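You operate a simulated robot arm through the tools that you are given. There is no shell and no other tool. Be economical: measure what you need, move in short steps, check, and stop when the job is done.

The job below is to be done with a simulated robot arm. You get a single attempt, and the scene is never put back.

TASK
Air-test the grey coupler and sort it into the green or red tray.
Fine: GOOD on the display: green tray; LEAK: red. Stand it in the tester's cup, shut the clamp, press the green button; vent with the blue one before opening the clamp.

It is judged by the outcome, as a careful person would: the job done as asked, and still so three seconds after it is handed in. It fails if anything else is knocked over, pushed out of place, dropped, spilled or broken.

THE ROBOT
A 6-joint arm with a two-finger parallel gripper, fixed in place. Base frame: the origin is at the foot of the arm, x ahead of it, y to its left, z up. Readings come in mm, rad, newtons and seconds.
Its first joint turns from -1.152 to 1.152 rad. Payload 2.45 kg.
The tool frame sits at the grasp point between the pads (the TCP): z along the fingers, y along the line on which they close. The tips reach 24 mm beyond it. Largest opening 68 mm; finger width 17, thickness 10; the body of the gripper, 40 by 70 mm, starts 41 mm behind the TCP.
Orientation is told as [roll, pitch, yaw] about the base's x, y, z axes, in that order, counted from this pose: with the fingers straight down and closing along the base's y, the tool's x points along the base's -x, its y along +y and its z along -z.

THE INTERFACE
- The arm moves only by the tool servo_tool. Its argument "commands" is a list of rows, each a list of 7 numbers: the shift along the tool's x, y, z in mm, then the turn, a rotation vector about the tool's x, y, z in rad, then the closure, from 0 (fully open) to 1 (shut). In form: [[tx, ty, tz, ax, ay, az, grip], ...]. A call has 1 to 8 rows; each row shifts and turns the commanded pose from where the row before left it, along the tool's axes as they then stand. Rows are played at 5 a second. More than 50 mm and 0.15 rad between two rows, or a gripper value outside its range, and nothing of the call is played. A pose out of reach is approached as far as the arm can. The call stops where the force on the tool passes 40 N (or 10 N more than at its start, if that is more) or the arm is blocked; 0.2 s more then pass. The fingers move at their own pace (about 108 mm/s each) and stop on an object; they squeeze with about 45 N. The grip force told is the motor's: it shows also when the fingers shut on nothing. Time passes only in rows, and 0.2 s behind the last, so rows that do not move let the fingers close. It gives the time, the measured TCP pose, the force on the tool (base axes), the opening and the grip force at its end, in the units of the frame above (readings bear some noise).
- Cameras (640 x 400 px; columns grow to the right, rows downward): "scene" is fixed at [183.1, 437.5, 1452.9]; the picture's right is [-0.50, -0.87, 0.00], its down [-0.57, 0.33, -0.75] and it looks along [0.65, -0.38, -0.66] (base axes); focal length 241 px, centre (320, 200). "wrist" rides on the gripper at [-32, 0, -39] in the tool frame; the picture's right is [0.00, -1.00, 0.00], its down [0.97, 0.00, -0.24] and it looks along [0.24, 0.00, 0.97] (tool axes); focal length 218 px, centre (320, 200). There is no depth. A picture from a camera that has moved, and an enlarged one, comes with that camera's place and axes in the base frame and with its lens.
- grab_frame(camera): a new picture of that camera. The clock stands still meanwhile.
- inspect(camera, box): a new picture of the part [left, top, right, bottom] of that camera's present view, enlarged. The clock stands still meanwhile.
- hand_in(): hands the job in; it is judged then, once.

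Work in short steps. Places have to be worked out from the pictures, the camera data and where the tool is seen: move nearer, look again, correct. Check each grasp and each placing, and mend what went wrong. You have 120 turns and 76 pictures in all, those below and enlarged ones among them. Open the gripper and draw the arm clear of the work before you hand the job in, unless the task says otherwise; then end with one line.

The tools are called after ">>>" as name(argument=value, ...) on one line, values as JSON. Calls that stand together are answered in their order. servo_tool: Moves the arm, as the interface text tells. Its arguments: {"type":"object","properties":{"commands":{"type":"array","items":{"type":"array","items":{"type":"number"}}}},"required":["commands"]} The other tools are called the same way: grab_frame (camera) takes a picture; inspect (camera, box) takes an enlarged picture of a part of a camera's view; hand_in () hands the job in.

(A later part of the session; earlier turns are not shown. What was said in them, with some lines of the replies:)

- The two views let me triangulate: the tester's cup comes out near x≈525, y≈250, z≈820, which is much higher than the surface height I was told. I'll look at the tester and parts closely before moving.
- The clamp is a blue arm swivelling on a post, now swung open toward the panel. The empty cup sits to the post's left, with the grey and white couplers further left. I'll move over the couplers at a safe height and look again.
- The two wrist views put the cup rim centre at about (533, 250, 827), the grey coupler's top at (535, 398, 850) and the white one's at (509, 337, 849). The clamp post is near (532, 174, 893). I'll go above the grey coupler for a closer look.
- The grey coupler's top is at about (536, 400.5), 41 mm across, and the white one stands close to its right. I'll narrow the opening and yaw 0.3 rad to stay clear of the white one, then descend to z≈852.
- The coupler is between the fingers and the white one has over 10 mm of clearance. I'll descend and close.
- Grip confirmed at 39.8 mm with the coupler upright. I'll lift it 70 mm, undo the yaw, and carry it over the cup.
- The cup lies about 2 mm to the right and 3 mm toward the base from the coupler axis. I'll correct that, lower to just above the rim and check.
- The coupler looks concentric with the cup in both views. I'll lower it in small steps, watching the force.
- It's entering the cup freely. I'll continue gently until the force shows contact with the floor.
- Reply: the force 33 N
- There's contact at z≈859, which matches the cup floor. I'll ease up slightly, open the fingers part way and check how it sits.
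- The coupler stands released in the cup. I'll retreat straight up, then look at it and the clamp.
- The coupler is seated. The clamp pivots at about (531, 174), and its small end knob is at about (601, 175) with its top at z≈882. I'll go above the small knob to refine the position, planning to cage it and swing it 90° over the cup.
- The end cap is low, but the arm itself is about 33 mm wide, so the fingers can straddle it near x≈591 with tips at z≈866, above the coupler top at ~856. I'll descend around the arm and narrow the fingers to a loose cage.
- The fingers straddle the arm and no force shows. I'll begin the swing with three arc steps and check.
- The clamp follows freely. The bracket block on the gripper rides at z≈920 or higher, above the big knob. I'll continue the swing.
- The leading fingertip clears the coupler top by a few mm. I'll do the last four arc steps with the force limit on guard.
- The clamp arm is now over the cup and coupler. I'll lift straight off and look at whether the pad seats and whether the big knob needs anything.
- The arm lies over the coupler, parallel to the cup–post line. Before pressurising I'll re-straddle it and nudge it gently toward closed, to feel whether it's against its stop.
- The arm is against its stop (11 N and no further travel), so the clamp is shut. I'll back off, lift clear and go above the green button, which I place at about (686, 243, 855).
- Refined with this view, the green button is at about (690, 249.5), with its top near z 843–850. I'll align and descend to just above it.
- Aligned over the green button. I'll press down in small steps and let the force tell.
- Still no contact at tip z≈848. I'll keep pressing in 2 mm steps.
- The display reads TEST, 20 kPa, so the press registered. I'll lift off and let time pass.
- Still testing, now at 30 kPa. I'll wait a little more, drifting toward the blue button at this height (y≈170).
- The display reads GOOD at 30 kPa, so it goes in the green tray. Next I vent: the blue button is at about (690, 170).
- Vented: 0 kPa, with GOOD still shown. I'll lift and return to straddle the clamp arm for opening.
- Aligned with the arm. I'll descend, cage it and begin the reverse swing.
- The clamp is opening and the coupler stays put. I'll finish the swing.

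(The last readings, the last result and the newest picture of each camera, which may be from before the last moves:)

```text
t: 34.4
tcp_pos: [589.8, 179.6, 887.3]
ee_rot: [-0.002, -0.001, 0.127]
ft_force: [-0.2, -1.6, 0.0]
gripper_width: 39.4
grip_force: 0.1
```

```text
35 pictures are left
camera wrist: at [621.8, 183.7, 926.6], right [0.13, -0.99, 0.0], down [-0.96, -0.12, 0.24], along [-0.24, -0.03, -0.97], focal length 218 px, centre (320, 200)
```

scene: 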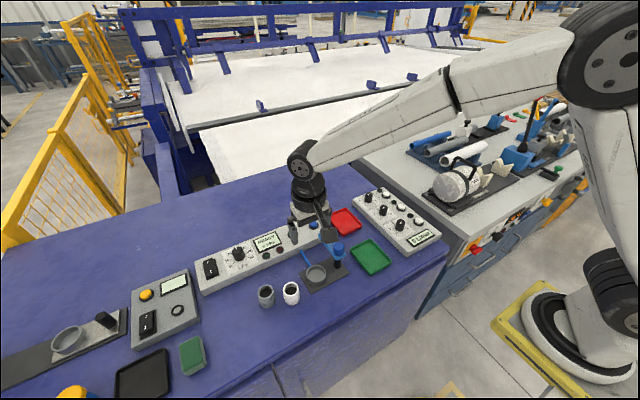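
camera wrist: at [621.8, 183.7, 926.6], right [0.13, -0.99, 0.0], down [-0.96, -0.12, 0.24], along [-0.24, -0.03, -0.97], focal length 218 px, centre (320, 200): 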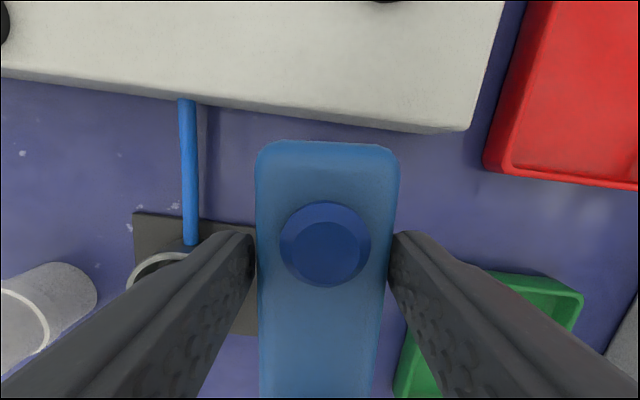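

One more step brings it back to its original open position, then I lift clear.

>>> servo_tool(commands=[[0.5, -7.8, 0, 0, 0, 0.129, 0.43], [0, -2, 0, 0, 0, 0, 0.43], [0, 2, 0, 0, 0, 0, 0.25], [0, 0, -25, 0, 0, 0, 0.25], [0, 0, -35, 0, 0, 0, 0.25], [20, 20, 0, 0, 0, 0, 0.25], [25, 30, 0, 0, 0, 0, 0.25], [15, 26, 0, 0, 0, 0, 0.25]])

>>> grab_frame(camera="wrist")

>>> inspect(camera="scene", box=[280, 215, 440, 315])

```text
t: 36.2
tcp_pos: [530.5, 251.6, 949.6]
ee_rot: [-0.001, 0.0, 0.001]
ft_force: [0.6, 1.1, -1.2]
gripper_width: 51.0
grip_force: 0.0
```

```text
34 pictures are left
camera wrist: at [563.0, 249.6, 988.7], right [0.0, -1.0, 0.0], down [-0.97, 0.0, 0.24], along [-0.24, 0.0, -0.97], focal length 218 px, centre (320, 200)
```

wrist: 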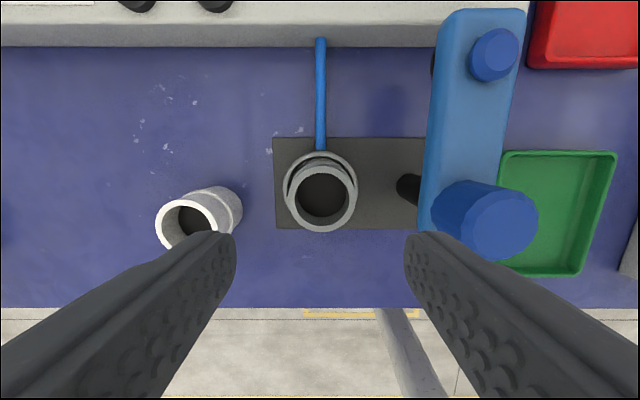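

```text
4.00 times, centred on (360, 265) of scene
camera zoom: at [183.2, 437.5, 1452.9], right [-0.5, -0.87, 0.0], down [-0.57, 0.33, -0.75], along [0.65, -0.38, -0.66], focal length 964 px, centre (160, -60)
```

zoom: 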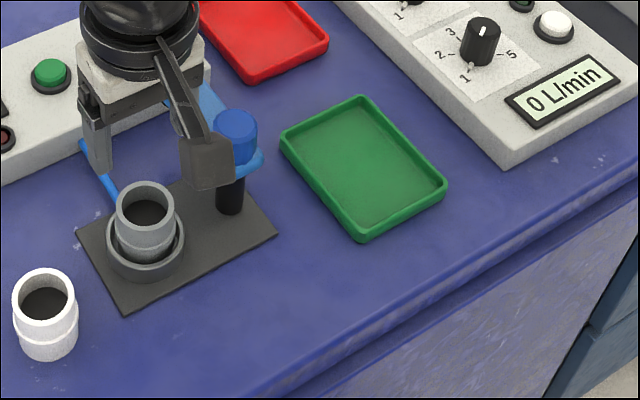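

The coupler is standing at about (532, 248). I'll descend around it and grasp.

>>> servo_tool(commands=[[-1, -2, 20, 0, 0, 0, 0.25], [0, 0, 30, 0, 0, 0, 0.25], [0, 0, 25, 0, 0, 0, 0.25], [0, 0, 15, 0, 0, 0, 0.25], [0, 0, 0, 0, 0, 0, 0.7], [0, 0, 0, 0, 0, 0, 0.7]])

>>> grab_frame(camera="wrist")

```text
t: 37.6
tcp_pos: [530.2, 247.9, 858.8]
ee_rot: [-0.001, 0.0, 0.002]
ft_force: [-0.8, -0.4, 1.9]
gripper_width: 39.6
grip_force: 44.9
```

```text
32 pictures are left
camera wrist: at [562.2, 247.4, 897.7], right [0.0, -1.0, 0.0], down [-0.97, 0.0, 0.24], along [-0.24, 0.0, -0.97], focal length 218 px, centre (320, 200)
```

wrist: 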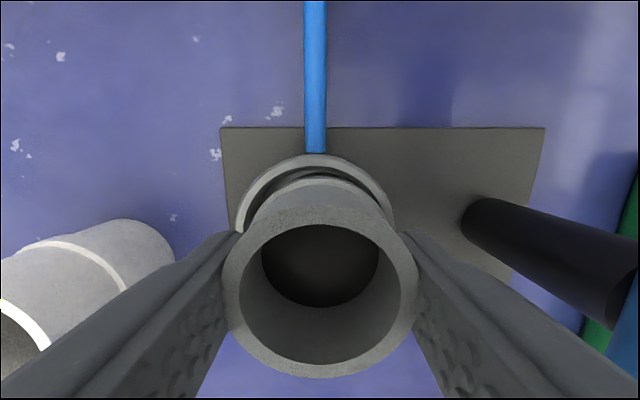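

Gripped at 39.6 mm. I'll lift well above the clamp knob and carry it over the green tray, centred at about (507, 60).

>>> servo_tool(commands=[[0, 0, -20, 0, 0, 0, 0.7], [0, 0, -30, 0, 0, 0, 0.7], [0, 0, -35, 0, 0, 0, 0.7], [0, 0, -35, 0, 0, 0, 0.7], [6, -47, 0, 0, 0, 0, 0.7], [6, -47, 0, 0, 0, 0, 0.7], [6, -47, 0, 0, 0, 0, 0.7], [5, -47, 0, 0, 0, 0, 0.7]])

>>> grab_frame(camera="wrist")

>>> inspect(camera="scene", box=[280, 195, 440, 295])

```text
t: 39.4
tcp_pos: [507.0, 58.6, 979.3]
ee_rot: [-0.002, 0.001, 0.003]
ft_force: [0.3, 0.0, -0.1]
gripper_width: 39.8
grip_force: 45.1
```

```text
31 pictures are left
camera wrist: at [539.2, 58.3, 1018.5], right [0.0, -1.0, 0.0], down [-0.97, 0.0, 0.24], along [-0.24, 0.0, -0.97], focal length 218 px, centre (320, 200)
```

wrist: 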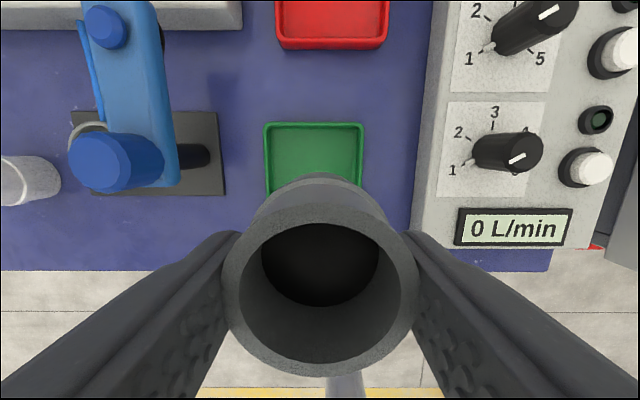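

```text
4.00 times, centred on (360, 245) of scene
camera zoom: at [183.1, 437.5, 1452.9], right [-0.5, -0.87, 0.0], down [-0.57, 0.33, -0.75], along [0.65, -0.38, -0.66], focal length 964 px, centre (160, 20)
```

zoom: 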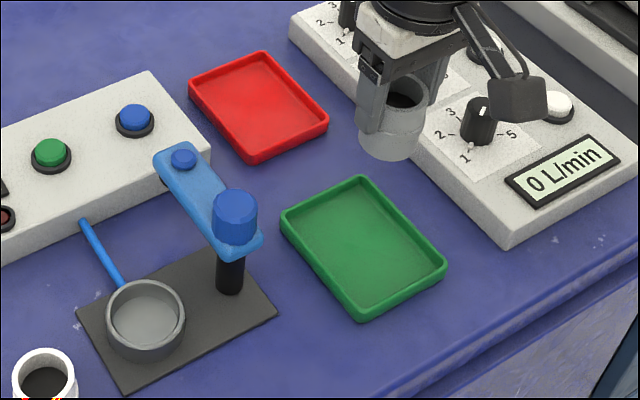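

The tray centre is at about (504, 63). I'll correct slightly and descend close to the tray floor.

>>> servo_tool(commands=[[2, 4, 25, 0, 0, 0, 0.7], [0, 0, 30, 0, 0, 0, 0.7], [0, 0, 30, 0, 0, 0, 0.7], [0, 0, 18, 0, 0, 0, 0.7]])

>>> inspect(camera="scene", box=[320, 215, 416, 275])

```text
t: 40.4
tcp_pos: [506.9, 62.3, 874.4]
ee_rot: [0.001, -0.002, 0.001]
ft_force: [-0.3, 0.5, 0.0]
gripper_width: 39.6
grip_force: 44.5
```

```text
6.67 times, centred on (368, 245) of scene
camera zoom: at [183.2, 437.5, 1452.9], right [-0.5, -0.87, 0.0], down [-0.57, 0.33, -0.75], along [0.65, -0.38, -0.66], focal length 1607 px, centre (0, -100)
```

zoom: 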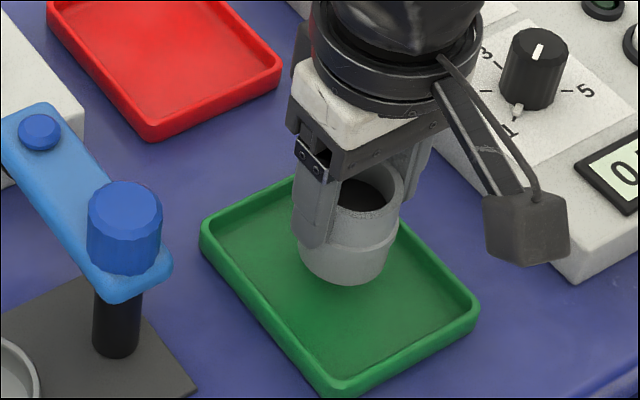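

It's well within the tray. I'll lower to contact in small steps.

>>> servo_tool(commands=[[0, 0, 6, 0, 0, 0, 0.7], [0, 0, 5, 0, 0, 0, 0.7], [0, 0, 3, 0, 0, 0, 0.7], [0, 0, 2, 0, 0, 0, 0.7]])

```text
t: 41.4
tcp_pos: [506.4, 62.9, 859.4]
ee_rot: [0.001, 0.002, 0.003]
ft_force: [-0.5, 1.0, 0.6]
gripper_width: 39.6
grip_force: 45.1
```

>>> servo_tool(commands=[[0, 0, 2, 0, 0, 0, 0.7], [0, 0, 1.5, 0, 0, 0, 0.7], [0, 0, 1, 0, 0, 0, 0.7]])

```text
t: 42.2
tcp_pos: [506.6, 63.9, 856.4]
ee_rot: [0.0, 0.0, 0.0]
ft_force: [-2.9, -2.0, 9.9]
gripper_width: 39.5
grip_force: 45.6
```

Contact shows at 10 N on the tray floor. I'll release, rise straight up and check.

>>> servo_tool(commands=[[0, 0, -0.5, 0, 0, 0, 0.7], [0, 0, 0, 0, 0, 0, 0.25], [0, 0, 0, 0, 0, 0, 0.25], [0, 0, -25, 0, 0, 0, 0.25], [0, 0, -40, 0, 0, 0, 0.25], [0, 0, -45, 0, 0, 0, 0.25], [0, -20, -45, 0, 0, 0, 0.25], [0, -40, -30, 0, 0, 0, 0.25]])

>>> grab_frame(camera="scene")

>>> inspect(camera="scene", box=[240, 195, 432, 315])

```text
t: 44.0
tcp_pos: [506.3, 1.5, 1040.7]
ee_rot: [0.0, -0.001, 0.002]
ft_force: [1.9, -1.5, -0.9]
gripper_width: 51.1
grip_force: 0.1
```

```text
28 pictures are left
```

scene: 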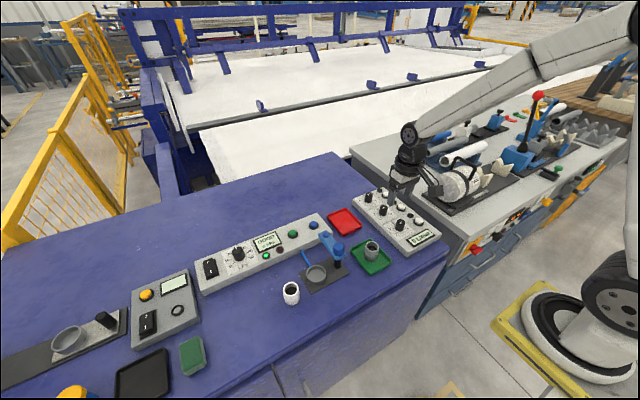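

```text
3.33 times, centred on (336, 255) of scene
camera zoom: at [183.1, 437.5, 1452.9], right [-0.5, -0.87, 0.0], down [-0.57, 0.33, -0.75], along [0.65, -0.38, -0.66], focal length 804 px, centre (267, 17)
```

zoom: 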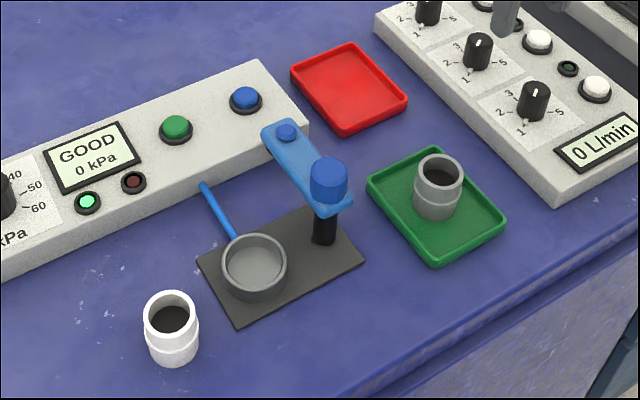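

The coupler stands in the green tray, the display reads GOOD at 0 kPa, the clamp is open and everything else is in place. I'll open fully, raise the arm clear and hand in.

>>> servo_tool(commands=[[0, 0, -40, 0, 0, 0, 0], [0, 0, -40, 0, 0, 0, 0], [0, 0, -40, 0, 0, 0, 0], [0, 0, 0, 0, 0, 0, 0]])

>>> hand_in()

```text
t: 45.0
tcp_pos: [505.7, 3.9, 1158.5]
ee_rot: [0.002, 0.0, 0.003]
ft_force: [0.7, 0.0, -0.2]
gripper_width: 67.9
grip_force: 0.0
```

```text
The job is handed in.
```

The grey coupler tested GOOD at 30 kPa; I vented it to 0 kPa before opening the clamp, stood it in the green tray, and handed the job in.
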